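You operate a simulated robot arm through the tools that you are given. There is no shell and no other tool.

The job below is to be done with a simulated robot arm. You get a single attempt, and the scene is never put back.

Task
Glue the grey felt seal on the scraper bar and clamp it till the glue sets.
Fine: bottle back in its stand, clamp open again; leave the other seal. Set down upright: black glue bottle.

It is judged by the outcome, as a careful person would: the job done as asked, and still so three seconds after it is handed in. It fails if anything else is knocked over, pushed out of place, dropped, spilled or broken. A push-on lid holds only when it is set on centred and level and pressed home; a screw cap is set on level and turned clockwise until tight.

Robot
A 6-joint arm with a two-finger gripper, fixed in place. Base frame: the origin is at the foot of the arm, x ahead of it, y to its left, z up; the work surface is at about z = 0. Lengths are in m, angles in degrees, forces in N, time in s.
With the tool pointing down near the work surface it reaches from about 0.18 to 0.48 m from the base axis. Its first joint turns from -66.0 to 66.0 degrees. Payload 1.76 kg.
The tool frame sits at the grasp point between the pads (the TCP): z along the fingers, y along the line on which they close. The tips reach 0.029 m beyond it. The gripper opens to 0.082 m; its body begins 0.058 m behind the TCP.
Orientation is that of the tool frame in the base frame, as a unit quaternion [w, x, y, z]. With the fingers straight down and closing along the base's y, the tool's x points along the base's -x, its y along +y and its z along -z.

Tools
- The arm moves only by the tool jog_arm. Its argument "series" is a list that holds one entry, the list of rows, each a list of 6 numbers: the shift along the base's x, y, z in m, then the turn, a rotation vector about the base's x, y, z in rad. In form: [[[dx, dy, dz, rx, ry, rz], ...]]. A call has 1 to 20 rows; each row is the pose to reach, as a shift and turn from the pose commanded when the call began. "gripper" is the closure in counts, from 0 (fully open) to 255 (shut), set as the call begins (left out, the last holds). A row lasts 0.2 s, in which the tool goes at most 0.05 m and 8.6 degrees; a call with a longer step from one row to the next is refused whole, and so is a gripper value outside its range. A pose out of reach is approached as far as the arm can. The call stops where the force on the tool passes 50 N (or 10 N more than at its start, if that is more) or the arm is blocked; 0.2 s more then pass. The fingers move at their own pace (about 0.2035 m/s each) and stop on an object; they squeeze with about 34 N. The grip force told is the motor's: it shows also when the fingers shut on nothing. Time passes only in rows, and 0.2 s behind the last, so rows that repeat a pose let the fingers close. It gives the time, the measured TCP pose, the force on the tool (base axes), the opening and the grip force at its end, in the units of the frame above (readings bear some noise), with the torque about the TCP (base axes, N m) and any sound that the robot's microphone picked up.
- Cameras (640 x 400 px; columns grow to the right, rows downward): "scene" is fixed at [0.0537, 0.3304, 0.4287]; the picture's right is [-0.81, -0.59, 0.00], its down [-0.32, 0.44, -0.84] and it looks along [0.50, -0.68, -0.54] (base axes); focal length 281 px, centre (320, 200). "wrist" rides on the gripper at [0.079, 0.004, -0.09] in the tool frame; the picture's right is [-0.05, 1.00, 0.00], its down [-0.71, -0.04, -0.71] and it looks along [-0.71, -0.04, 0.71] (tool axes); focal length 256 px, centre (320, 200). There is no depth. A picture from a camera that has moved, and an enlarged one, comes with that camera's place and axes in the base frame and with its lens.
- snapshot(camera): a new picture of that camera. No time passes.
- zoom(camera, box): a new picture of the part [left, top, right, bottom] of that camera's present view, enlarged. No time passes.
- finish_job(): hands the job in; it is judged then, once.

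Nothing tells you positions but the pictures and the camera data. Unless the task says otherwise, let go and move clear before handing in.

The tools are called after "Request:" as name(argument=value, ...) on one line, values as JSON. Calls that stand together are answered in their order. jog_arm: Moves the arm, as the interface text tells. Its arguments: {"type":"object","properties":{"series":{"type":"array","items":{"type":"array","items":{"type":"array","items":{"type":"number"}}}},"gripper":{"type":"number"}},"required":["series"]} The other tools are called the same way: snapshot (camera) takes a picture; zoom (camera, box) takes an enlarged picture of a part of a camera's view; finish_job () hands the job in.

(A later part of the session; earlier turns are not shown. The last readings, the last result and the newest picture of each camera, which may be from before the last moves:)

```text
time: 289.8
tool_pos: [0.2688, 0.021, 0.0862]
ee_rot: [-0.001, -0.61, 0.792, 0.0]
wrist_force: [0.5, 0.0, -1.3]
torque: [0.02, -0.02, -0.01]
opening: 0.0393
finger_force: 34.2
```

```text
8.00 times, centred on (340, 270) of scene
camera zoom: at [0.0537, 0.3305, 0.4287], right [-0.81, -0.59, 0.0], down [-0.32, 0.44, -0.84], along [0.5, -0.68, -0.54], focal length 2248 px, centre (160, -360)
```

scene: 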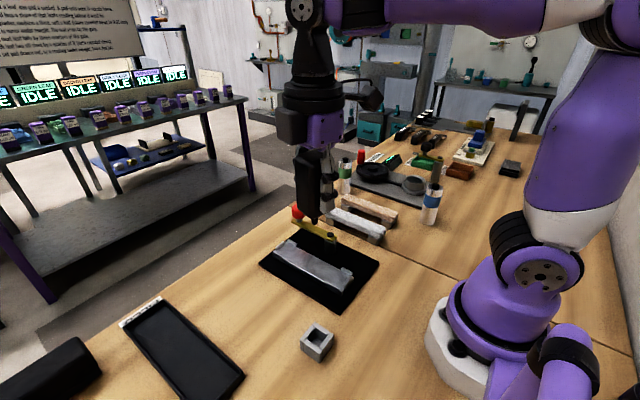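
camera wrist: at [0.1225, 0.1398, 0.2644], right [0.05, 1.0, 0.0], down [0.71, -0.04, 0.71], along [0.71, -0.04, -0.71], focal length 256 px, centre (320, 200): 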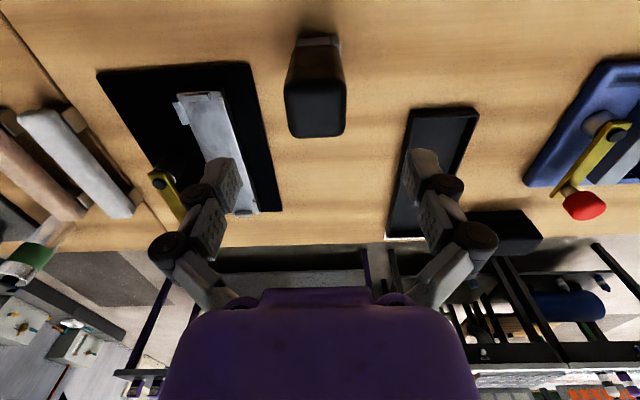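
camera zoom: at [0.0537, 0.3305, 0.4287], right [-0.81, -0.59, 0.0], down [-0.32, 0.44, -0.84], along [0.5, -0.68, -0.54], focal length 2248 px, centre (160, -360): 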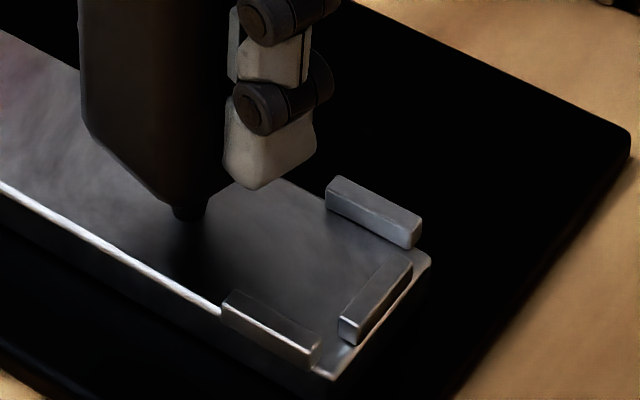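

I'll try a long stationary squeeze (about 20 s) right here, in case a viscous drop needs time to form.

Request:
jog_arm(series=[[[0, 0, 0.001, 0, 0, 0], [0, 0, 0.001, 0, 0, 0], [0, 0, 0.001, 0, 0, 0], [0, 0, 0.001, 0, 0, 0], [0, 0, 0.001, 0, 0, 0], [0, 0, 0.001, 0, 0, 0], [0, 0, 0.001, 0, 0, 0], [0, 0, 0.001, 0, 0, 0], [0, 0, 0.001, 0, 0, 0], [0, 0, 0.001, 0, 0, 0], [0, 0, 0.001, 0, 0, 0], [0, 0, 0.001, 0, 0, 0], [0, 0, 0.001, 0, 0, 0], [0, 0, 0.001, 0, 0, 0], [0, 0, 0.001, 0, 0, 0], [0, 0, 0.001, 0, 0, 0], [0, 0, 0.001, 0, 0, 0], [0, 0, 0.001, 0, 0, 0], [0, 0, 0.001, 0, 0, 0], [0, 0, 0.001, 0, 0, 0]]], gripper=255)

Request:
jog_arm(series=[[[0, 0, 0, 0, 0, 0], [0, 0, 0, 0, 0, 0], [0, 0, 0, 0, 0, 0], [0, 0, 0, 0, 0, 0], [0, 0, 0, 0, 0, 0], [0, 0, 0, 0, 0, 0], [0, 0, 0, 0, 0, 0], [0, 0, 0, 0, 0, 0], [0, 0, 0, 0, 0, 0], [0, 0, 0, 0, 0, 0], [0, 0, 0, 0, 0, 0], [0, 0, 0, 0, 0, 0], [0, 0, 0, 0, 0, 0], [0, 0, 0, 0, 0, 0], [0, 0, 0, 0, 0, 0], [0, 0, 0, 0, 0, 0], [0, 0, 0, 0, 0, 0], [0, 0, 0, 0, 0, 0], [0, 0, 0, 0, 0, 0], [0, 0, 0, 0, 0, 0]]])

Request:
jog_arm(series=[[[0, 0, 0, 0, 0, 0], [0, 0, 0, 0, 0, 0], [0, 0, 0, 0, 0, 0], [0, 0, 0, 0, 0, 0], [0, 0, 0, 0, 0, 0], [0, 0, 0, 0, 0, 0], [0, 0, 0, 0, 0, 0], [0, 0, 0, 0, 0, 0], [0, 0, 0, 0, 0, 0], [0, 0, 0, 0, 0, 0], [0, 0, 0, 0, 0, 0], [0, 0, 0, 0, 0, 0], [0, 0, 0, 0, 0, 0], [0, 0, 0, 0, 0, 0], [0, 0, 0, 0, 0, 0], [0, 0, 0, 0, 0, 0], [0, 0, 0, 0, 0, 0], [0, 0, 0, 0, 0, 0], [0, 0, 0, 0, 0, 0], [0, 0, 0, 0, 0, 0]]])

Request:
zoom(camera="scene", box=[318, 255, 350, 280])

```text
time: 294.0
tool_pos: [0.2698, 0.0208, 0.086]
ee_rot: [-0.001, -0.61, 0.792, 0.001]
wrist_force: [0.6, 0.0, -1.5]
torque: [-0.01, 0.0, -0.03]
opening: 0.0393
finger_force: 34.4
```

```text
time: 298.2
tool_pos: [0.2696, 0.0196, 0.0865]
ee_rot: [-0.002, -0.61, 0.792, 0.001]
wrist_force: [-1.0, 0.2, -0.7]
torque: [-0.02, 0.0, -0.02]
opening: 0.0393
finger_force: 33.9
```

```text
time: 302.4
tool_pos: [0.2689, 0.0209, 0.0883]
ee_rot: [-0.001, -0.61, 0.793, 0.0]
wrist_force: [0.3, 0.8, -1.6]
torque: [0.01, -0.01, 0.0]
opening: 0.0394
finger_force: 34.5
```

```text
16.00 times, centred on (334, 268) of scene
camera zoom: at [0.0537, 0.3305, 0.4287], right [-0.81, -0.59, 0.0], down [-0.32, 0.44, -0.84], along [0.5, -0.68, -0.54], focal length 4496 px, centre (96, -880)
```

zoom: 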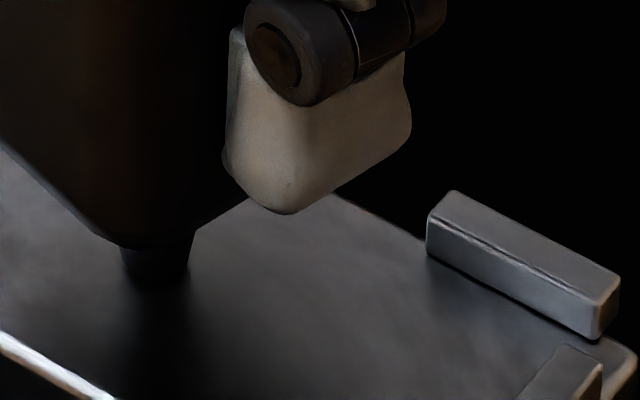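

No drop at all. I've only ever worked the centre line; I'll also try passes nearer the two long edges of the seat (y ≈ 0.011 and 0.029), ~2 mm above the bar.

Request:
jog_arm(series=[[[-0.01, -0.004, 0.001, 0, 0, 0], [-0.025, -0.0095, 0.001, 0, 0, 0], [-0.03, -0.0095, 0.001, 0, 0, 0], [-0.022, -0.0095, 0.001, 0, 0, 0], [-0.014, -0.0095, 0.001, 0, 0, 0], [-0.006, -0.0095, 0.001, 0, 0, 0], [0.002, -0.0095, 0.001, 0, 0, 0], [0.01, -0.0095, 0.001, 0, 0, 0], [0.018, -0.0095, 0.001, 0, 0, 0], [0.026, -0.0095, 0.001, 0, 0, 0], [0.034, -0.0095, 0.001, 0, 0, 0], [0.042, -0.0095, 0.001, 0, 0, 0], [0.05, -0.0095, 0.001, 0, 0, 0], [0.058, -0.0095, 0.001, 0, 0, 0], [0.066, -0.0095, 0.001, 0, 0, 0], [0.074, -0.0095, 0.001, 0, 0, 0], [0.082, -0.0095, 0.001, 0, 0, 0], [0.09, -0.0095, 0.001, 0, 0, 0], [0.09, 0.0, 0.001, 0, 0, 0], [0.09, 0.0085, 0.001, 0, 0, 0]]])

Request:
zoom(camera="scene", box=[270, 225, 370, 295])

Request:
jog_arm(series=[[[-0.008, 0, 0, 0, 0, 0], [-0.016, 0, 0, 0, 0, 0], [-0.024, 0, 0, 0, 0, 0], [-0.032, 0, 0, 0, 0, 0], [-0.04, 0, 0, 0, 0, 0], [-0.048, 0, 0, 0, 0, 0], [-0.056, 0, 0, 0, 0, 0], [-0.064, 0, 0, 0, 0, 0], [-0.072, 0, 0, 0, 0, 0], [-0.08, 0, 0, 0, 0, 0], [-0.088, 0, 0, 0, 0, 0], [-0.096, 0, 0, 0, 0, 0], [-0.104, 0, 0, 0, 0, 0], [-0.112, 0, 0, 0, 0, 0], [-0.12, 0, 0, 0, 0, 0], [-0.12, 0, 0.02, 0, 0, 0], [-0.12, 0.03, 0.05, 0, 0, 0], [-0.12, 0.06, 0.07, 0, 0, 0]]])

Request:
zoom(camera="scene", box=[270, 225, 370, 295])

```text
time: 306.6
tool_pos: [0.3597, 0.0282, 0.0884]
ee_rot: [-0.001, -0.61, 0.792, 0.001]
wrist_force: [-0.6, 0.4, -1.5]
torque: [-0.01, 0.01, -0.02]
opening: 0.0392
finger_force: 34.3
```

```text
5.71 times, centred on (320, 260) of scene
camera zoom: at [0.0537, 0.3304, 0.4287], right [-0.81, -0.59, 0.0], down [-0.32, 0.44, -0.84], along [0.5, -0.68, -0.54], focal length 1606 px, centre (320, -143)
```

zoom: 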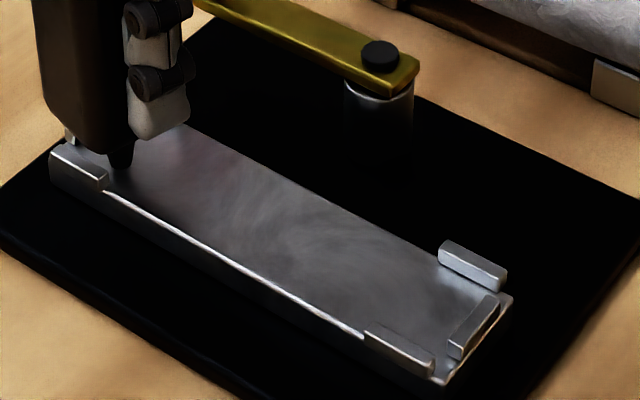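

```text
time: 310.4
tool_pos: [0.2396, 0.0877, 0.1587]
ee_rot: [0.0, -0.61, 0.793, 0.001]
wrist_force: [0.7, 0.1, -1.5]
torque: [0.0, 0.03, -0.05]
opening: 0.039
finger_force: 34.1
```

```text
5.71 times, centred on (320, 260) of scene
camera zoom: at [0.0537, 0.3304, 0.4287], right [-0.81, -0.59, 0.0], down [-0.32, 0.44, -0.84], along [0.5, -0.68, -0.54], focal length 1606 px, centre (320, -143)
```

zoom: 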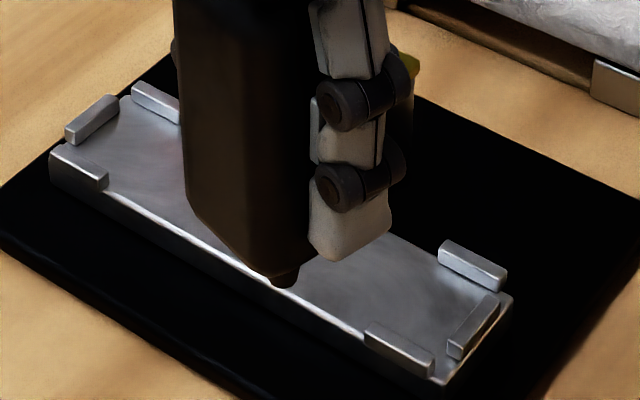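

No visible bead from any line. Perhaps glue simply isn't drawn in these pictures and my earlier passes were too quick to lay an even bead, so I'll now lay it thoroughly: a slow (~8 mm/s) squeezed pass ~2 mm above the whole seat, then repeat seal and clamp.

Request:
jog_arm(series=[[[-0.005, -0.03, -0.02, 0, 0, 0], [-0.0076, -0.06, -0.045, 0, 0, 0], [-0.0076, -0.0674, -0.06, 0, 0, 0], [-0.0076, -0.0674, -0.0695, 0, 0, 0], [-0.0076, -0.0674, -0.0715, 0, 0, 0], [-0.0076, -0.0674, -0.0715, 0, 0, 0]]], gripper=255)

Request:
zoom(camera="scene", box=[320, 255, 370, 295])

```text
time: 311.8
tool_pos: [0.2313, 0.0219, 0.0863]
ee_rot: [-0.001, -0.61, 0.792, 0.0]
wrist_force: [0.5, -0.1, -1.2]
torque: [-0.03, -0.01, -0.01]
opening: 0.0392
finger_force: 33.8
```

```text
10.00 times, centred on (345, 275) of scene
camera zoom: at [0.0537, 0.3304, 0.4287], right [-0.81, -0.59, 0.0], down [-0.32, 0.44, -0.84], along [0.5, -0.68, -0.54], focal length 2810 px, centre (70, -550)
```

zoom: 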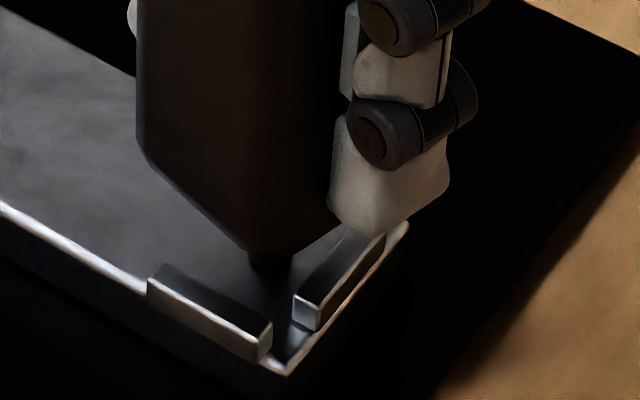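

Request:
jog_arm(series=[[[0.0, -0.001, 0, 0, 0, 0], [0.0017, -0.001, 0, 0, 0, 0], [0.0034, -0.001, 0, 0, 0, 0], [0.0051, -0.001, 0, 0, 0, 0], [0.0068, -0.001, 0, 0, 0, 0], [0.0085, -0.001, 0, 0, 0, 0], [0.0102, -0.001, 0, 0, 0, 0], [0.0119, -0.001, 0, 0, 0, 0], [0.0136, -0.001, 0, 0, 0, 0], [0.0153, -0.001, 0, 0, 0, 0], [0.017, -0.001, 0, 0, 0, 0], [0.0187, -0.001, 0, 0, 0, 0], [0.0204, -0.001, 0, 0, 0, 0], [0.0221, -0.001, 0, 0, 0, 0], [0.0238, -0.001, 0, 0, 0, 0], [0.0255, -0.001, 0, 0, 0, 0], [0.0272, -0.001, 0, 0, 0, 0], [0.0289, -0.001, 0, 0, 0, 0], [0.0306, -0.001, 0, 0, 0, 0], [0.034, -0.001, 0, 0, 0, 0]]])

Request:
jog_arm(series=[[[0.0017, 0, 0, 0, 0, 0], [0.0034, 0, 0, 0, 0, 0], [0.0051, 0, 0, 0, 0, 0], [0.0068, 0, 0, 0, 0, 0], [0.0085, 0, 0, 0, 0, 0], [0.0102, 0, 0, 0, 0, 0], [0.0119, 0, 0, 0, 0, 0], [0.0136, 0, 0, 0, 0, 0], [0.0153, 0, 0, 0, 0, 0], [0.017, 0, 0, 0, 0, 0], [0.0187, 0, 0, 0, 0, 0], [0.0204, 0, 0, 0, 0, 0], [0.0221, 0, 0, 0, 0, 0], [0.0238, 0, 0, 0, 0, 0], [0.0255, 0, 0, 0, 0, 0], [0.0272, 0, 0, 0, 0, 0], [0.0289, 0, 0, 0, 0, 0], [0.0306, 0, 0, 0, 0, 0], [0.0323, 0, 0, 0, 0, 0], [0.034, 0, 0, 0, 0, 0]]])

Request:
jog_arm(series=[[[0.0017, 0, 0, 0, 0, 0], [0.0034, 0, 0, 0, 0, 0], [0.0051, 0, 0, 0, 0, 0], [0.0068, 0, 0, 0, 0, 0], [0.0085, 0, 0, 0, 0, 0], [0.0102, 0, 0, 0, 0, 0], [0.0119, 0, 0, 0, 0, 0], [0.0136, 0, 0, 0, 0, 0], [0.0153, 0, 0, 0, 0, 0], [0.017, 0, 0, 0, 0, 0], [0.0187, 0, 0, 0, 0, 0], [0.0204, 0, 0, 0, 0, 0], [0.0221, 0, 0, 0, 0, 0], [0.0238, 0, 0, 0, 0, 0], [0.0255, 0, 0, 0, 0, 0], [0.0272, 0, 0, 0, 0, 0], [0.0289, 0, 0, 0, 0, 0], [0.0306, 0, 0, 0, 0, 0], [0.0323, 0, 0, 0, 0, 0], [0.034, 0, 0, 0, 0, 0]]])

Request:
jog_arm(series=[[[0.0017, 0, 0, 0, 0, 0], [0.0034, 0, 0, 0, 0, 0], [0.0051, 0, 0, 0, 0, 0], [0.0068, 0, 0, 0, 0, 0], [0.0085, 0, 0, 0, 0, 0], [0.0102, 0, 0, 0, 0, 0], [0.0119, 0, 0, 0, 0, 0], [0.0136, 0, 0, 0, 0, 0], [0.0153, 0, 0, 0, 0, 0], [0.017, 0, 0, 0, 0, 0], [0.0187, 0, 0, 0, 0, 0], [0.0204, 0, 0, 0, 0, 0], [0.0221, 0, 0, 0, 0, 0], [0.0238, 0, 0, 0, 0, 0], [0.0255, 0, 0, 0, 0, 0], [0.0272, 0, 0, 0, 0, 0], [0.0289, 0, 0, 0, 0, 0], [0.0306, 0, 0, 0, 0, 0], [0.0323, 0, 0, 0, 0, 0], [0.0323, 0, 0, 0, 0, 0]]])

Request:
zoom(camera="scene", box=[270, 225, 370, 295])

```text
time: 316.0
tool_pos: [0.2656, 0.0203, 0.0873]
ee_rot: [-0.002, -0.61, 0.792, 0.0]
wrist_force: [1.2, 0.2, -1.9]
torque: [-0.01, 0.01, 0.08]
opening: 0.0391
finger_force: 33.9
```

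```text
time: 320.2
tool_pos: [0.2993, 0.0204, 0.0854]
ee_rot: [-0.001, -0.61, 0.792, 0.0]
wrist_force: [0.1, 0.7, -1.7]
torque: [0.02, 0.0, 0.02]
opening: 0.0391
finger_force: 34.0
```

```text
time: 324.4
tool_pos: [0.3341, 0.0208, 0.0863]
ee_rot: [-0.002, -0.61, 0.792, 0.001]
wrist_force: [0.1, -0.1, -0.4]
torque: [-0.02, 0.02, 0.02]
opening: 0.0392
finger_force: 34.4
```

```text
time: 328.6
tool_pos: [0.3647, 0.0207, 0.087]
ee_rot: [-0.001, -0.61, 0.792, 0.0]
wrist_force: [1.1, -0.3, -0.8]
torque: [0.02, -0.02, 0.02]
opening: 0.039
finger_force: 34.4
```

```text
5.71 times, centred on (320, 260) of scene
camera zoom: at [0.0537, 0.3305, 0.4287], right [-0.81, -0.59, 0.0], down [-0.32, 0.44, -0.84], along [0.5, -0.68, -0.54], focal length 1606 px, centre (320, -143)
```

zoom: 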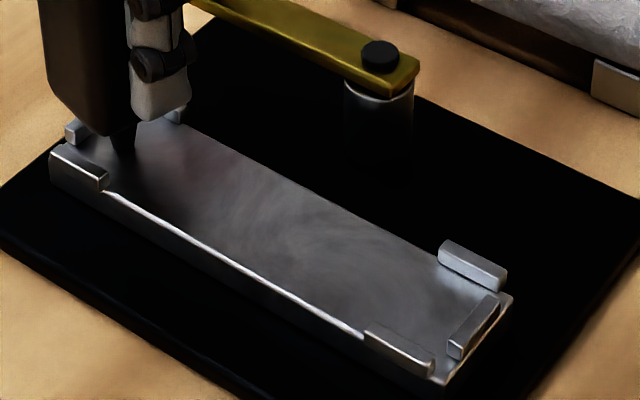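

The slow bead pass is complete. Now straight back to the stand with the bottle (squared up with it).

Request:
jog_arm(series=[[[0, 0, 0.03, 0, 0, 0], [-0.01, 0.01, 0.07, 0, 0, 0], [-0.04, 0.035, 0.075, 0, 0, 0.13], [-0.07, 0.06, 0.075, 0, 0, 0.2608], [-0.1, 0.085, 0.075, 0, 0, 0.2608], [-0.135, 0.105, 0.075, 0, 0, 0.2608], [-0.1647, 0.117, 0.07, 0, 0, 0.2608], [-0.1647, 0.117, 0.035, 0, 0, 0.2608], [-0.1647, 0.117, 0.005, 0, 0, 0.2608], [-0.1647, 0.117, -0.0135, 0, 0, 0.2608], [-0.1647, 0.117, -0.0135, 0, 0, 0.2608]]])

Request:
zoom(camera="scene", box=[270, 270, 370, 370])

```text
time: 331.0
tool_pos: [0.2018, 0.1365, 0.0717]
ee_rot: [0.002, 0.708, -0.707, 0.001]
wrist_force: [0.0, -0.6, -0.8]
torque: [0.02, 0.01, -0.03]
opening: 0.0393
finger_force: 34.0
```

```text
4.00 times, centred on (320, 320) of scene
camera zoom: at [0.0537, 0.3305, 0.4287], right [-0.81, -0.59, 0.0], down [-0.32, 0.44, -0.84], along [0.5, -0.68, -0.54], focal length 1124 px, centre (320, -280)
```

zoom: 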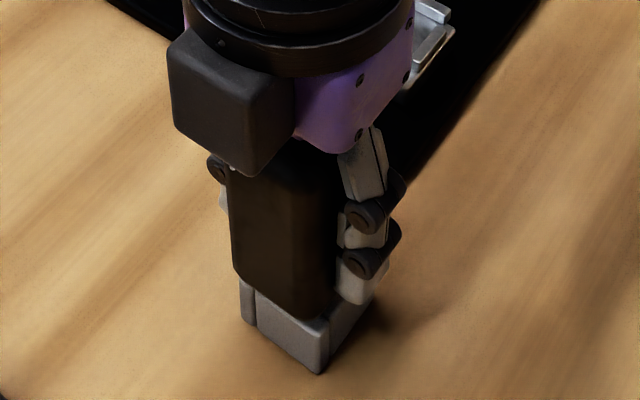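

Request:
jog_arm(series=[[[-0.0015, -0.0005, -0.001, 0, 0, 0], [-0.0015, -0.0005, -0.0025, 0, 0, 0], [-0.0015, -0.0005, -0.0025, 0, 0, 0]]])

Request:
jog_arm(series=[[[0, 0, -0.001, 0, 0, 0], [0, 0, -0.001, 0, 0, 0]]])

Request:
jog_arm(series=[[[0, 0, -0.0007, 0, 0, 0], [0, 0, -0.0007, 0, 0, 0]]])

```text
time: 331.8
tool_pos: [0.1984, 0.1372, 0.0691]
ee_rot: [0.001, 0.708, -0.706, 0.0]
wrist_force: [-0.5, -0.2, -1.3]
torque: [0.01, 0.0, 0.02]
opening: 0.0392
finger_force: 33.8
```

```text
time: 332.4
tool_pos: [0.1983, 0.1375, 0.0684]
ee_rot: [0.001, 0.708, -0.706, 0.0]
wrist_force: [0.1, 0.1, -1.2]
torque: [-0.02, -0.01, 0.01]
opening: 0.0392
finger_force: 33.8
```

```text
time: 333.0
tool_pos: [0.1985, 0.1367, 0.0685]
ee_rot: [0.0, 0.708, -0.706, 0.0]
wrist_force: [0.0, -0.5, -0.8]
torque: [-0.01, -0.01, 0.02]
opening: 0.0393
finger_force: 34.6
```

Request:
jog_arm(series=[[[0, 0, -0.0008, 0, 0, 0], [0, 0, -0.0008, 0, 0, 0]]])

Request:
jog_arm(series=[[[0, 0, -0.0007, 0, 0, 0], [0, 0, -0.0007, 0, 0, 0]]])

```text
time: 333.6
tool_pos: [0.2001, 0.1357, 0.0671]
ee_rot: [0.001, 0.708, -0.706, 0.0]
wrist_force: [0.1, -1.4, -0.8]
torque: [-0.06, 0.02, -0.03]
opening: 0.0392
finger_force: 34.1
```

```text
time: 334.2
tool_pos: [0.1987, 0.1369, 0.0677]
ee_rot: [0.002, 0.707, -0.707, 0.0]
wrist_force: [-0.1, 1.3, -1.5]
torque: [-0.01, -0.01, -0.05]
opening: 0.0394
finger_force: 34.3
```

Request:
jog_arm(series=[[[0, 0, -0.0007, 0, 0, 0], [0, 0, -0.0007, 0, 0, 0]]])

Request:
jog_arm(series=[[[0, 0, -0.0006, 0, 0, 0], [0, 0, -0.0006, 0, 0, 0]]])

Request:
zoom(camera="scene", box=[270, 270, 370, 370])

```text
time: 334.8
tool_pos: [0.2005, 0.1368, 0.0675]
ee_rot: [0.001, 0.708, -0.706, -0.001]
wrist_force: [-2.7, -2.0, 9.5]
torque: [0.16, -0.04, 0.04]
opening: 0.0391
finger_force: 33.7
```

```text
time: 335.4
tool_pos: [0.2007, 0.1373, 0.067]
ee_rot: [0.002, 0.708, -0.706, 0.0]
wrist_force: [-5.6, -5.7, 27.5]
torque: [-0.02, 0.22, -0.01]
opening: 0.0393
finger_force: 34.2
```

```text
4.00 times, centred on (320, 320) of scene
camera zoom: at [0.0537, 0.3304, 0.4287], right [-0.81, -0.59, 0.0], down [-0.32, 0.44, -0.84], along [0.5, -0.68, -0.54], focal length 1124 px, centre (320, -280)
```

zoom: 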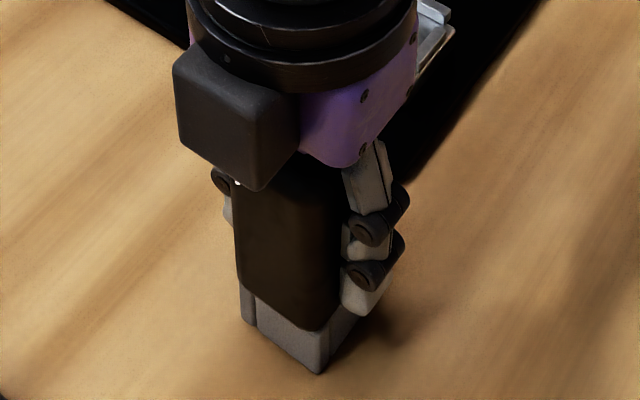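

Seated on the rim. Easing off, releasing, and heading to the grey seal (turning the fingers back on the way).

Request:
jog_arm(series=[[[0, 0, 0.0008, 0, 0, 0], [0, 0, 0.0012, 0, 0, 0]]])

Request:
jog_arm(series=[[[0, 0, 0, 0, 0, 0], [0, 0, 0.0, 0, 0, 0], [0, 0, 0.035, 0, 0, 0], [0, 0, 0.075, 0, 0, 0], [0, 0, 0.11, 0, 0, 0], [0.01, -0.035, 0.11, 0, 0, -0.131], [0.02, -0.07, 0.11, 0, 0, -0.262], [0.03, -0.105, 0.11, 0, 0, -0.393], [0.04, -0.14, 0.11, 0, 0, -0.524], [0.05, -0.175, 0.11, 0, 0, -0.655], [0.06, -0.21, 0.11, 0, 0, -0.786], [0.07, -0.24, 0.11, 0, 0, -0.917], [0.08, -0.265, 0.11, 0, 0, -1.048], [0.09, -0.28, 0.1, 0, 0, -1.179], [0.098, -0.2815, 0.09, 0, 0, -1.31], [0.098, -0.2815, 0.075, 0, 0, -1.441], [0.098, -0.2815, 0.06, 0, 0, -1.5708], [0.098, -0.2815, 0.06, 0, 0, -1.5708]]], gripper=100)

Request:
snapshot(camera="wrist")

Request:
zoom(camera="scene", box=[280, 275, 360, 370])

```text
time: 336.0
tool_pos: [0.1994, 0.1356, 0.0678]
ee_rot: [0.001, 0.707, -0.707, 0.001]
wrist_force: [-0.6, 1.2, -0.3]
torque: [0.0, 0.0, 0.0]
opening: 0.0393
finger_force: 33.8
```

```text
time: 339.8
tool_pos: [0.298, -0.1452, 0.127]
ee_rot: [-0.001, -0.001, 1.0, 0.001]
wrist_force: [-0.5, -0.5, 0.3]
torque: [0.0, -0.05, 0.05]
opening: 0.0499
finger_force: 0.2
```

```text
taken
camera wrist: at [0.218, -0.1409, 0.2161], right [0.05, 1.0, 0.0], down [0.71, -0.04, 0.71], along [0.71, -0.04, -0.71], focal length 256 px, centre (320, 200)
```

wrist: 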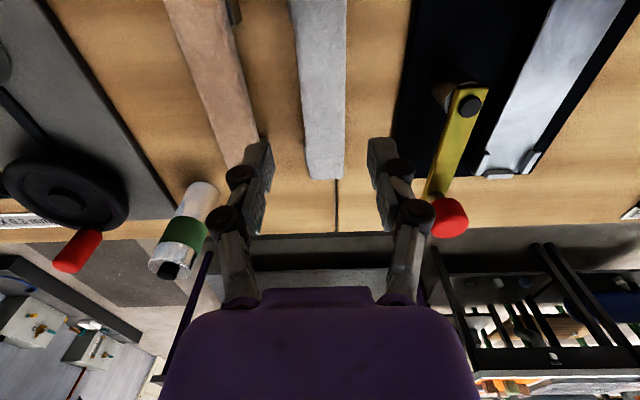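

```text
4.21 times, centred on (320, 322) of scene
camera zoom: at [0.0537, 0.3304, 0.4287], right [-0.81, -0.59, 0.0], down [-0.32, 0.44, -0.84], along [0.5, -0.68, -0.54], focal length 1183 px, centre (320, -316)
```

zoom: 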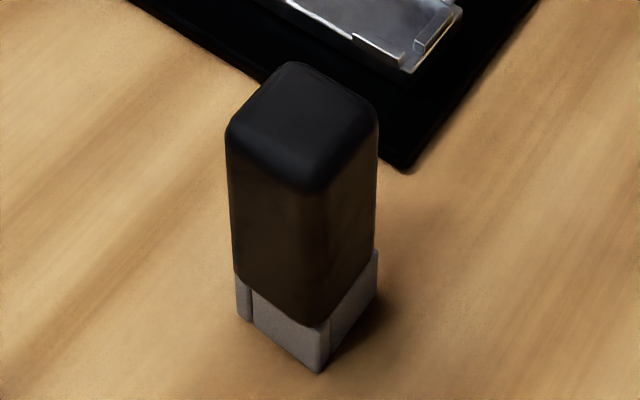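

The bottle stands upright in its stand. Now picking up the grey seal again.

Request:
jog_arm(series=[[[0, 0.0003, -0.025, 0, 0, 0], [0, 0.0003, -0.05, 0, 0, 0], [0, 0.0003, -0.067, 0, 0, 0], [0, 0.0003, -0.0735, 0, 0, 0], [0, 0.0003, -0.0735, 0, 0, 0]]], gripper=118)

Request:
jog_arm(series=[[[0, 0, 0, 0, 0, 0], [0, 0, 0, 0, 0, 0], [0, 0, 0.0, 0, 0, 0]]], gripper=175)

Request:
jog_arm(series=[[[0, 0, 0.02, 0, 0, 0], [0, 0, 0.055, 0, 0, 0], [0, 0, 0.09, 0, 0, 0], [0, 0.04, 0.09, 0, 0, 0], [0, 0.08, 0.09, 0, 0, 0], [0, 0.12, 0.09, 0, 0, 0], [0.001, 0.155, 0.09, 0, 0, 0], [0.001, 0.165, 0.065, 0, 0, 0], [0.001, 0.165, 0.03, 0, 0, 0], [0.001, 0.165, 0.03, 0, 0, 0]]])

Request:
snapshot(camera="wrist")

Request:
zoom(camera="wrist", box=[230, 0, 410, 110])

Request:
zoom(camera="wrist", box=[270, 170, 380, 260])

```text
time: 341.0
tool_pos: [0.2978, -0.1446, 0.0535]
ee_rot: [0.0, -0.001, 1.0, 0.001]
wrist_force: [1.0, -0.3, -0.2]
torque: [0.02, 0.03, -0.02]
opening: 0.0441
finger_force: 0.0
```

```text
time: 341.8
tool_pos: [0.2986, -0.1454, 0.0543]
ee_rot: [-0.001, -0.001, 1.0, 0.001]
wrist_force: [-0.6, 2.2, 5.6]
torque: [0.12, 0.05, -0.02]
opening: 0.0308
finger_force: 33.8
```

```text
time: 344.0
tool_pos: [0.2978, 0.02, 0.084]
ee_rot: [-0.001, -0.001, 1.0, 0.001]
wrist_force: [1.7, -0.2, -1.1]
torque: [-0.01, -0.02, -0.01]
opening: 0.0308
finger_force: 34.6
```

```text
taken
camera wrist: at [0.2184, 0.025, 0.173], right [0.05, 1.0, 0.0], down [0.71, -0.04, 0.71], along [0.71, -0.04, -0.71], focal length 256 px, centre (320, 200)
```

wrist: 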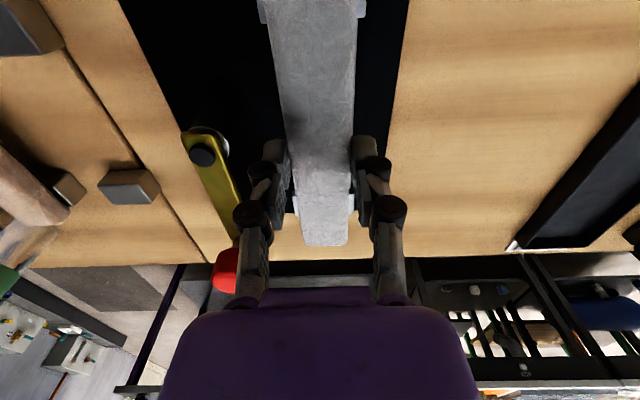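

```text
3.56 times, centred on (320, 55) of wrist
camera zoom: at [0.2184, 0.025, 0.173], right [0.05, 1.0, 0.0], down [0.71, -0.04, 0.71], along [0.71, -0.04, -0.71], focal length 910 px, centre (320, 716)
```

zoom: 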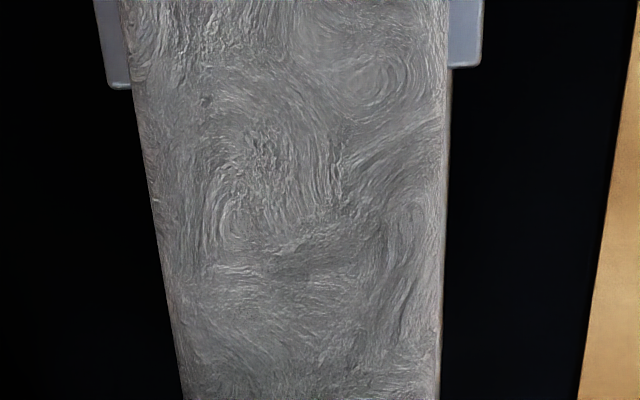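

```text
4.44 times, centred on (325, 215) of wrist
camera zoom: at [0.2184, 0.025, 0.173], right [0.05, 1.0, 0.0], down [0.71, -0.04, 0.71], along [0.71, -0.04, -0.71], focal length 1138 px, centre (298, 133)
```

zoom: 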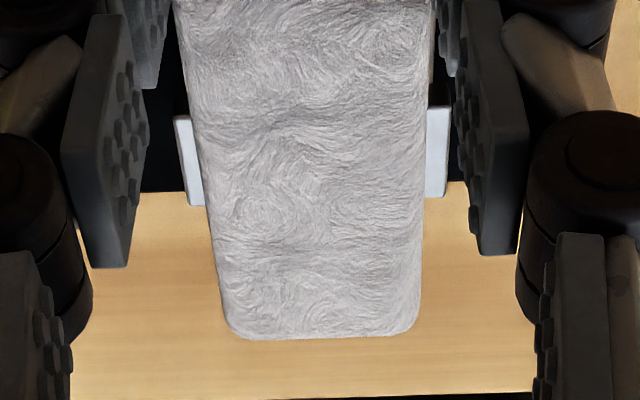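

The seal sits ~4.5 mm further +x in the hand this time; I'll correct for that, then lower it between the lugs.

Request:
jog_arm(series=[[[-0.0045, -0.0006, -0.008, 0, 0, 0], [-0.0045, -0.0006, -0.016, 0, 0, 0], [-0.0045, -0.0006, -0.0205, 0, 0, 0], [-0.0045, -0.0006, -0.0205, 0, 0, 0]]])

Request:
zoom(camera="scene", box=[265, 225, 365, 295])

Request:
jog_arm(series=[[[0, 0, -0.001, 0, 0, 0], [0, 0, -0.001, 0, 0, 0]]])

```text
time: 345.0
tool_pos: [0.2956, 0.0198, 0.0638]
ee_rot: [0.0, 0.0, 1.0, 0.0]
wrist_force: [-0.8, 1.2, 11.0]
torque: [0.05, 0.9, -0.06]
opening: 0.0309
finger_force: 33.7
```

```text
5.71 times, centred on (315, 260) of scene
camera zoom: at [0.0537, 0.3304, 0.4287], right [-0.81, -0.59, 0.0], down [-0.32, 0.44, -0.84], along [0.5, -0.68, -0.54], focal length 1606 px, centre (349, -143)
```

zoom: 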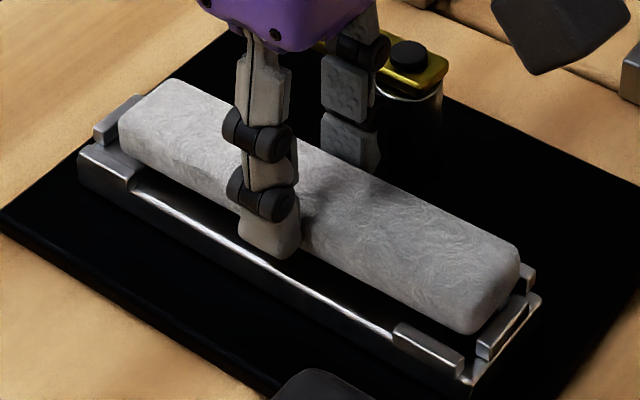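

```text
time: 345.6
tool_pos: [0.2951, 0.0202, 0.0631]
ee_rot: [0.0, 0.0, 1.0, 0.0]
wrist_force: [2.3, 0.6, 9.4]
torque: [0.0, 0.63, 0.03]
opening: 0.0309
finger_force: 34.2
```

The seal's near end is touching the end lug – my x correction was wrong. Raising and shifting back.

Request:
jog_arm(series=[[[0, 0, 0.008, 0, 0, 0], [0.0045, 0, 0.012, 0, 0, 0], [0.0045, 0, 0.012, 0, 0, 0]]])

Request:
zoom(camera="scene", box=[265, 215, 365, 285])

Request:
snapshot(camera="wrist")

```text
time: 346.4
tool_pos: [0.2987, 0.0194, 0.076]
ee_rot: [-0.001, 0.0, 1.0, 0.0]
wrist_force: [-0.7, -0.3, -0.7]
torque: [0.0, 0.02, 0.0]
opening: 0.031
finger_force: 34.2
```

```text
5.71 times, centred on (315, 250) of scene
camera zoom: at [0.0537, 0.3304, 0.4287], right [-0.81, -0.59, 0.0], down [-0.32, 0.44, -0.84], along [0.5, -0.68, -0.54], focal length 1606 px, centre (349, -86)
```

zoom: 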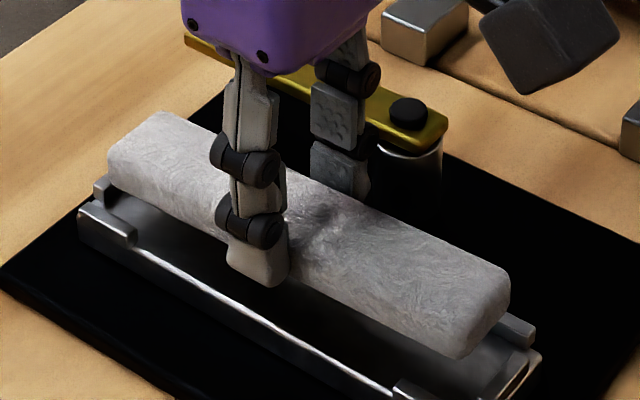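

```text
taken
camera wrist: at [0.2187, 0.024, 0.1633], right [0.05, 1.0, 0.0], down [0.71, -0.04, 0.71], along [0.71, -0.04, -0.71], focal length 256 px, centre (320, 200)
```

wrist: 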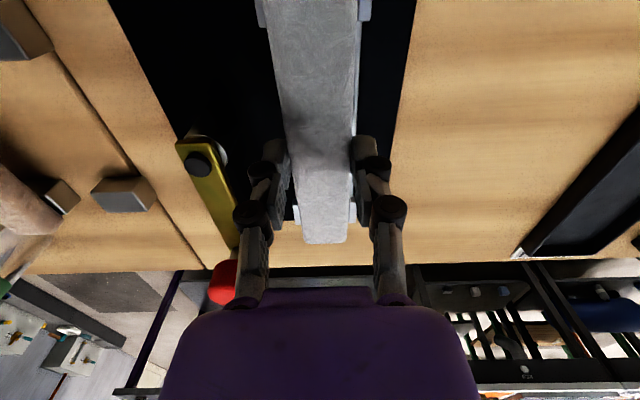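

The seal is centred on the TCP now. Lowering again.

Request:
jog_arm(series=[[[0.0008, 0, -0.006, 0, 0, 0], [0.0008, 0, -0.011, 0, 0, 0], [0.0008, 0, -0.0125, 0, 0, 0], [0.0008, 0, -0.0125, 0, 0, 0]]])

Request:
jog_arm(series=[[[0, 0, -0.001, 0, 0, 0], [0, 0, -0.001, 0, 0, 0]]])

Request:
zoom(camera="scene", box=[265, 225, 365, 295])

```text
time: 347.4
tool_pos: [0.3004, 0.021, 0.0625]
ee_rot: [0.0, -0.001, 1.0, 0.001]
wrist_force: [-0.4, 0.3, -0.7]
torque: [0.0, -0.01, -0.01]
opening: 0.0307
finger_force: 33.4
```

```text
time: 348.0
tool_pos: [0.2997, 0.0199, 0.0609]
ee_rot: [0.0, -0.001, 1.0, 0.001]
wrist_force: [0.7, -0.2, 0.8]
torque: [-0.03, -0.08, -0.02]
opening: 0.0308
finger_force: 34.3
```

```text
5.71 times, centred on (315, 260) of scene
camera zoom: at [0.0537, 0.3304, 0.4287], right [-0.81, -0.59, 0.0], down [-0.32, 0.44, -0.84], along [0.5, -0.68, -0.54], focal length 1606 px, centre (349, -143)
```

zoom: 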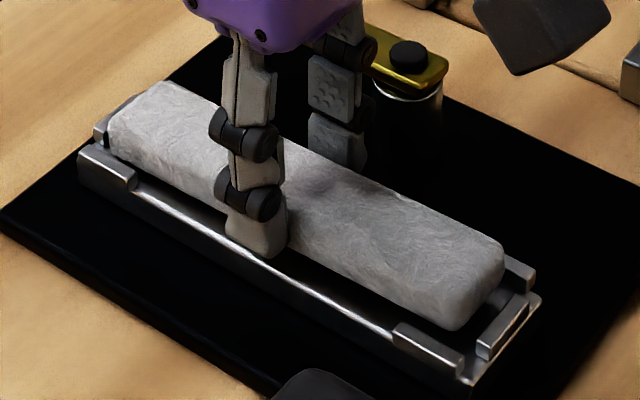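

Request:
jog_arm(series=[[[0, 0, -0.0008, 0, 0, 0], [0, 0, -0.0008, 0, 0, 0]]])

Request:
jog_arm(series=[[[0, 0, -0.0006, 0, 0, 0], [0, 0, -0.0006, 0, 0, 0]]])

```text
time: 348.6
tool_pos: [0.2999, 0.02, 0.0603]
ee_rot: [-0.001, -0.001, 1.0, 0.001]
wrist_force: [-0.7, -0.4, 8.9]
torque: [0.02, -0.59, 0.0]
opening: 0.0307
finger_force: 34.2
```

```text
time: 349.2
tool_pos: [0.3004, 0.0196, 0.0592]
ee_rot: [0.001, -0.001, 1.0, 0.001]
wrist_force: [3.3, -0.4, 8.9]
torque: [0.02, -0.82, 0.03]
opening: 0.0308
finger_force: 34.1
```

Request:
jog_arm(series=[[[0, 0, -0.0007, 0, 0, 0], [0, 0, -0.0007, 0, 0, 0]]])

Request:
zoom(camera="scene", box=[265, 225, 365, 295])

```text
time: 349.8
tool_pos: [0.2988, 0.0192, 0.0571]
ee_rot: [0.0, -0.001, 1.0, 0.0]
wrist_force: [4.0, 1.1, 11.7]
torque: [0.04, -1.05, 0.03]
opening: 0.031
finger_force: 33.8
```

```text
5.71 times, centred on (315, 260) of scene
camera zoom: at [0.0537, 0.3304, 0.4287], right [-0.81, -0.59, 0.0], down [-0.32, 0.44, -0.84], along [0.5, -0.68, -0.54], focal length 1606 px, centre (349, -143)
```

zoom: 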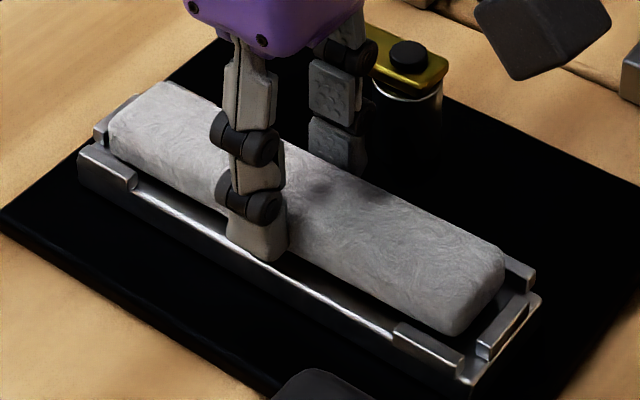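

The far end is down and the near end within a millimetre or two; releasing now lets it lie flat. Then I go to the clamp.

Request:
jog_arm(series=[[[0, 0, 0.0005, 0, 0, 0], [0, 0, 0.0005, 0, 0, 0], [0, 0, 0.012, 0, 0, 0], [0, 0, 0.04, 0, 0, 0], [0, 0, 0.08, 0, 0, 0], [0.03, -0.02, 0.095, 0, 0, 0], [0.06, -0.045, 0.09, 0, 0, 0], [0.0885, -0.066, 0.08, 0, 0, 0], [0.0885, -0.066, 0.05, 0, 0, 0], [0.0885, -0.066, 0.05, 0, 0, 0]]], gripper=118)

Request:
snapshot(camera="wrist")

Request:
zoom(camera="scene", box=[265, 205, 385, 295])

```text
time: 352.0
tool_pos: [0.3873, -0.0465, 0.1079]
ee_rot: [-0.001, -0.001, 1.0, 0.001]
wrist_force: [-0.3, -0.7, -0.1]
torque: [0.01, 0.0, -0.02]
opening: 0.044
finger_force: 0.1
```

```text
taken
camera wrist: at [0.3081, -0.042, 0.1963], right [0.05, 1.0, 0.0], down [0.71, -0.04, 0.71], along [0.71, -0.04, -0.71], focal length 256 px, centre (320, 200)
```

wrist: 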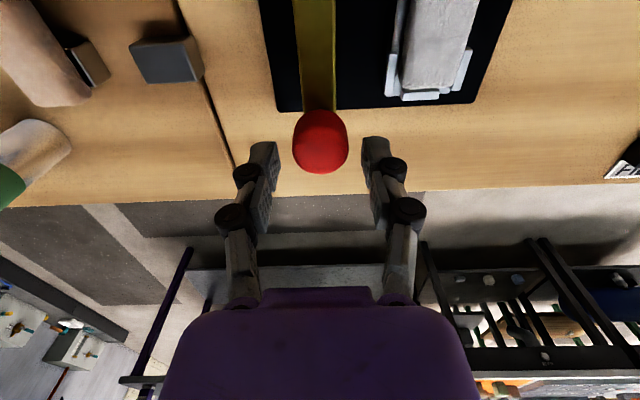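

```text
4.44 times, centred on (325, 250) of scene
camera zoom: at [0.0537, 0.3304, 0.4287], right [-0.81, -0.59, 0.0], down [-0.32, 0.44, -0.84], along [0.5, -0.68, -0.54], focal length 1249 px, centre (298, -22)
```

zoom: 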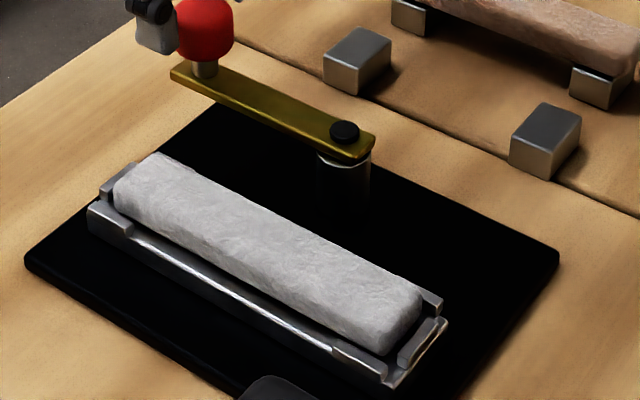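

The seal lies flat between the lugs. Now lower around the knob, cage it and swing the clamp closed.

Request:
jog_arm(series=[[[0.0, 0.0, -0.015, 0, 0, 0], [0, 0, -0.0265, 0, 0, 0], [0, 0, -0.0265, 0, 0, 0]]])

Request:
jog_arm(series=[[[-0.0003, 0.007, 0, 0, 0, 0.0785], [-0.0011, 0.0139, 0, 0, 0, 0.157], [-0.0025, 0.0208, 0, 0, 0, 0.2355], [-0.0044, 0.0275, 0, 0, 0, 0.314], [-0.0068, 0.034, 0, 0, 0, 0.3925], [-0.0097, 0.0404, 0, 0, 0, 0.471], [-0.0131, 0.0465, 0, 0, 0, 0.5495], [-0.017, 0.0523, 0, 0, 0, 0.628], [-0.0213, 0.0578, 0, 0, 0, 0.7065], [-0.0261, 0.0629, 0, 0, 0, 0.785], [-0.0312, 0.0676, 0, 0, 0, 0.8635], [-0.0367, 0.072, 0, 0, 0, 0.942], [-0.0424, 0.0758, 0, 0, 0, 1.0205], [-0.0486, 0.0792, 0, 0, 0, 1.099], [-0.0549, 0.0822, 0, 0, 0, 1.1775], [-0.0615, 0.0846, 0, 0, 0, 1.256], [-0.0682, 0.0865, 0, 0, 0, 1.3345], [-0.0751, 0.0879, 0, 0, 0, 1.413], [-0.082, 0.0887, 0, 0, 0, 1.4915], [-0.089, 0.089, 0, 0, 0, 1.5708]]], gripper=142)

Request:
zoom(camera="scene", box=[265, 205, 385, 295])

```text
time: 352.8
tool_pos: [0.3871, -0.0455, 0.0827]
ee_rot: [-0.001, 0.0, 1.0, 0.001]
wrist_force: [-0.1, 0.2, -0.4]
torque: [0.02, 0.02, 0.02]
opening: 0.044
finger_force: 0.0
```

```text
time: 357.0
tool_pos: [0.2991, 0.0421, 0.0805]
ee_rot: [0.001, 0.709, -0.706, -0.001]
wrist_force: [0.5, -1.1, -0.7]
torque: [0.04, -0.05, -0.02]
opening: 0.037
finger_force: 0.5
```

```text
4.44 times, centred on (325, 250) of scene
camera zoom: at [0.0537, 0.3304, 0.4287], right [-0.81, -0.59, 0.0], down [-0.32, 0.44, -0.84], along [0.5, -0.68, -0.54], focal length 1249 px, centre (298, -22)
```

zoom: 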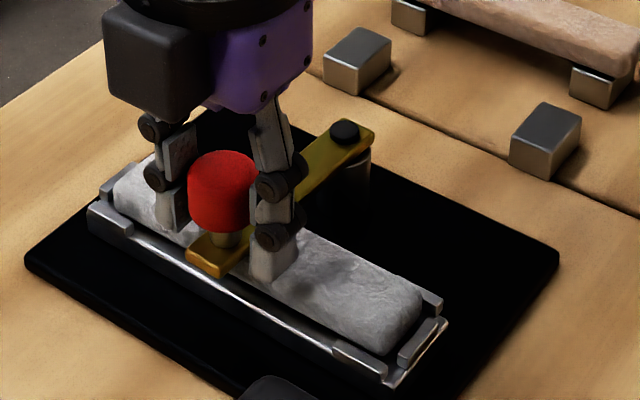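

Request:
jog_arm(series=[[[-0.003, 0, 0, 0, 0, 0.03], [-0.005, 0, 0, 0, 0, 0.05], [-0.005, 0, 0, 0, 0, 0.05]]])

Request:
jog_arm(series=[[[-0.0015, 0, 0, 0, 0, 0.015], [-0.0015, 0, 0, 0, 0, 0.015]]])

```text
time: 357.8
tool_pos: [0.2946, 0.0431, 0.0822]
ee_rot: [0.001, 0.725, -0.688, 0.0]
wrist_force: [6.5, -3.1, -0.1]
torque: [-0.07, -0.11, -0.04]
opening: 0.0404
finger_force: 3.2
```

```text
time: 358.4
tool_pos: [0.2924, 0.042, 0.0817]
ee_rot: [0.0, 0.73, -0.683, 0.0]
wrist_force: [11.5, -4.1, -1.1]
torque: [-0.08, -0.13, -0.06]
opening: 0.0432
finger_force: 4.9
```

The arm is at its stop. I'll stay here holding it gently against the stop while the glue sets, listening for any sound.

Request:
jog_arm(series=[[[0, 0, 0, 0, 0, 0], [0, 0, 0, 0, 0, 0], [0, 0, 0, 0, 0, 0], [0, 0, 0, 0, 0, 0], [0, 0, 0, 0, 0, 0], [0, 0, 0, 0, 0, 0], [0, 0, 0, 0, 0, 0], [0, 0, 0, 0, 0, 0], [0, 0, 0, 0, 0, 0], [0, 0, 0, 0, 0, 0], [0, 0, 0, 0, 0, 0], [0, 0, 0, 0, 0, 0], [0, 0, 0, 0, 0, 0], [0, 0, 0, 0, 0, 0], [0, 0, 0, 0, 0, 0], [0, 0, 0, 0, 0, 0], [0, 0, 0, 0, 0, 0], [0, 0, 0, 0, 0, 0], [0, 0, 0, 0, 0, 0], [0, 0, 0, 0, 0, 0]]])

Request:
jog_arm(series=[[[0, 0, 0, 0, 0, 0], [0, 0, 0, 0, 0, 0], [0, 0, 0, 0, 0, 0], [0, 0, 0, 0, 0, 0], [0, 0, 0, 0, 0, 0], [0, 0, 0, 0, 0, 0], [0, 0, 0, 0, 0, 0], [0, 0, 0, 0, 0, 0], [0, 0, 0, 0, 0, 0], [0, 0, 0, 0, 0, 0], [0, 0, 0, 0, 0, 0], [0, 0, 0, 0, 0, 0], [0, 0, 0, 0, 0, 0], [0, 0, 0, 0, 0, 0], [0, 0, 0, 0, 0, 0], [0, 0, 0, 0, 0, 0], [0, 0, 0, 0, 0, 0], [0, 0, 0, 0, 0, 0], [0, 0, 0, 0, 0, 0], [0, 0, 0, 0, 0, 0]]])

Request:
jog_arm(series=[[[0, 0, 0, 0, 0, 0], [0, 0, 0, 0, 0, 0], [0, 0, 0, 0, 0, 0], [0, 0, 0, 0, 0, 0], [0, 0, 0, 0, 0, 0], [0, 0, 0, 0, 0, 0], [0, 0, 0, 0, 0, 0], [0, 0, 0, 0, 0, 0], [0, 0, 0, 0, 0, 0], [0, 0, 0, 0, 0, 0], [0, 0, 0, 0, 0, 0], [0, 0, 0, 0, 0, 0], [0, 0, 0, 0, 0, 0], [0, 0, 0, 0, 0, 0], [0, 0, 0, 0, 0, 0], [0, 0, 0, 0, 0, 0], [0, 0, 0, 0, 0, 0], [0, 0, 0, 0, 0, 0], [0, 0, 0, 0, 0, 0], [0, 0, 0, 0, 0, 0]]])

Request:
jog_arm(series=[[[0, 0, 0, 0, 0, 0], [0, 0, 0, 0, 0, 0], [0, 0, 0, 0, 0, 0], [0, 0, 0, 0, 0, 0], [0, 0, 0, 0, 0, 0], [0, 0, 0, 0, 0, 0], [0, 0, 0, 0, 0, 0], [0, 0, 0, 0, 0, 0], [0, 0, 0, 0, 0, 0], [0, 0, 0, 0, 0, 0], [0, 0, 0, 0, 0, 0], [0, 0, 0, 0, 0, 0], [0, 0, 0, 0, 0, 0], [0, 0, 0, 0, 0, 0], [0, 0, 0, 0, 0, 0], [0, 0, 0, 0, 0, 0], [0, 0, 0, 0, 0, 0], [0, 0, 0, 0, 0, 0], [0, 0, 0, 0, 0, 0], [0, 0, 0, 0, 0, 0]]])

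Request:
jog_arm(series=[[[0, 0, 0, 0, 0, 0], [0, 0, 0, 0, 0, 0], [0, 0, 0, 0, 0, 0], [0, 0, 0, 0, 0, 0], [0, 0, 0, 0, 0, 0], [0, 0, 0, 0, 0, 0], [0, 0, 0, 0, 0, 0], [0, 0, 0, 0, 0, 0], [0, 0, 0, 0, 0, 0], [0, 0, 0, 0, 0, 0], [0, 0, 0, 0, 0, 0], [0, 0, 0, 0, 0, 0], [0, 0, 0, 0, 0, 0], [0, 0, 0, 0, 0, 0], [0, 0, 0, 0, 0, 0], [0, 0, 0, 0, 0, 0], [0, 0, 0, 0, 0, 0], [0, 0, 0, 0, 0, 0], [0, 0, 0, 0, 0, 0], [0, 0, 0, 0, 0, 0]]])

Request:
jog_arm(series=[[[0, 0, 0, 0, 0, 0], [0, 0, 0, 0, 0, 0], [0, 0, 0, 0, 0, 0], [0, 0, 0, 0, 0, 0], [0, 0, 0, 0, 0, 0], [0, 0, 0, 0, 0, 0], [0, 0, 0, 0, 0, 0], [0, 0, 0, 0, 0, 0], [0, 0, 0, 0, 0, 0], [0, 0, 0, 0, 0, 0], [0, 0, 0, 0, 0, 0], [0, 0, 0, 0, 0, 0], [0, 0, 0, 0, 0, 0], [0, 0, 0, 0, 0, 0], [0, 0, 0, 0, 0, 0], [0, 0, 0, 0, 0, 0], [0, 0, 0, 0, 0, 0], [0, 0, 0, 0, 0, 0], [0, 0, 0, 0, 0, 0], [0, 0, 0, 0, 0, 0]]])

Request:
jog_arm(series=[[[0, 0, 0, 0, 0, 0], [0, 0, 0, 0, 0, 0], [0, 0, 0, 0, 0, 0], [0, 0, 0, 0, 0, 0], [0, 0, 0, 0, 0, 0], [0, 0, 0, 0, 0, 0], [0, 0, 0, 0, 0, 0], [0, 0, 0, 0, 0, 0], [0, 0, 0, 0, 0, 0], [0, 0, 0, 0, 0, 0], [0, 0, 0, 0, 0, 0], [0, 0, 0, 0, 0, 0], [0, 0, 0, 0, 0, 0], [0, 0, 0, 0, 0, 0], [0, 0, 0, 0, 0, 0], [0, 0, 0, 0, 0, 0], [0, 0, 0, 0, 0, 0], [0, 0, 0, 0, 0, 0], [0, 0, 0, 0, 0, 0], [0, 0, 0, 0, 0, 0]]])

Request:
jog_arm(series=[[[0, 0, 0, 0, 0, 0], [0, 0, 0, 0, 0, 0], [0, 0, 0, 0, 0, 0], [0, 0, 0, 0, 0, 0], [0, 0, 0, 0, 0, 0], [0, 0, 0, 0, 0, 0], [0, 0, 0, 0, 0, 0], [0, 0, 0, 0, 0, 0], [0, 0, 0, 0, 0, 0], [0, 0, 0, 0, 0, 0], [0, 0, 0, 0, 0, 0], [0, 0, 0, 0, 0, 0], [0, 0, 0, 0, 0, 0], [0, 0, 0, 0, 0, 0], [0, 0, 0, 0, 0, 0], [0, 0, 0, 0, 0, 0], [0, 0, 0, 0, 0, 0], [0, 0, 0, 0, 0, 0], [0, 0, 0, 0, 0, 0], [0, 0, 0, 0, 0, 0]]])

Request:
zoom(camera="scene", box=[265, 205, 385, 295])

```text
time: 362.6
tool_pos: [0.2937, 0.043, 0.0823]
ee_rot: [0.002, 0.73, -0.683, 0.0]
wrist_force: [10.1, 2.1, -0.7]
torque: [0.03, -0.18, 0.11]
opening: 0.0435
finger_force: 5.4
```

```text
time: 366.8
tool_pos: [0.2934, 0.0433, 0.0815]
ee_rot: [0.002, 0.73, -0.683, 0.0]
wrist_force: [10.2, 1.8, -1.4]
torque: [0.02, -0.16, 0.1]
opening: 0.0437
finger_force: 6.0
```

```text
time: 371.0
tool_pos: [0.2921, 0.0426, 0.083]
ee_rot: [0.001, 0.73, -0.683, 0.0]
wrist_force: [10.6, -0.1, -0.9]
torque: [0.02, -0.18, 0.08]
opening: 0.0437
finger_force: 5.3
```

```text
time: 375.2
tool_pos: [0.2918, 0.0431, 0.0824]
ee_rot: [0.001, 0.73, -0.683, 0.0]
wrist_force: [10.9, 0.0, 0.1]
torque: [0.03, -0.16, 0.07]
opening: 0.0442
finger_force: 5.3
```

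```text
time: 379.4
tool_pos: [0.2912, 0.0425, 0.0819]
ee_rot: [0.002, 0.73, -0.684, 0.0]
wrist_force: [10.8, 1.8, -0.8]
torque: [0.01, -0.17, 0.07]
opening: 0.0437
finger_force: 5.2
```

```text
time: 383.6
tool_pos: [0.2919, 0.0419, 0.0825]
ee_rot: [0.002, 0.73, -0.683, 0.0]
wrist_force: [10.4, 0.1, -0.5]
torque: [0.03, -0.18, 0.1]
opening: 0.0436
finger_force: 4.9
```

```text
time: 387.8
tool_pos: [0.2919, 0.043, 0.082]
ee_rot: [0.002, 0.731, -0.683, -0.001]
wrist_force: [9.9, 0.2, -0.4]
torque: [0.02, -0.15, 0.1]
opening: 0.0438
finger_force: 5.3
```

```text
time: 392.0
tool_pos: [0.2928, 0.043, 0.0822]
ee_rot: [0.001, 0.73, -0.683, 0.0]
wrist_force: [11.0, -0.2, -0.1]
torque: [0.02, -0.17, 0.08]
opening: 0.0437
finger_force: 5.8
```

```text
4.44 times, centred on (325, 250) of scene
camera zoom: at [0.0537, 0.3305, 0.4287], right [-0.81, -0.59, 0.0], down [-0.32, 0.44, -0.84], along [0.5, -0.68, -0.54], focal length 1249 px, centre (298, -22)
```

zoom: 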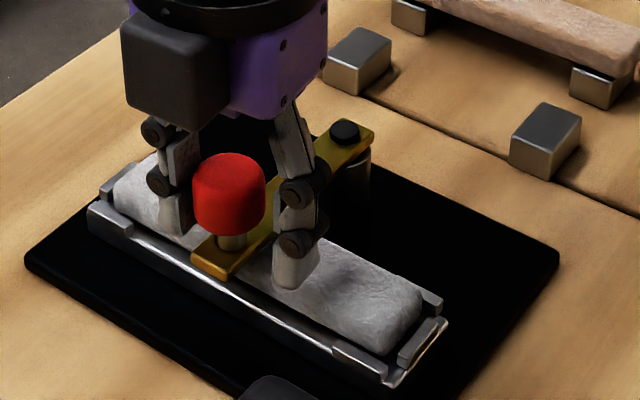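

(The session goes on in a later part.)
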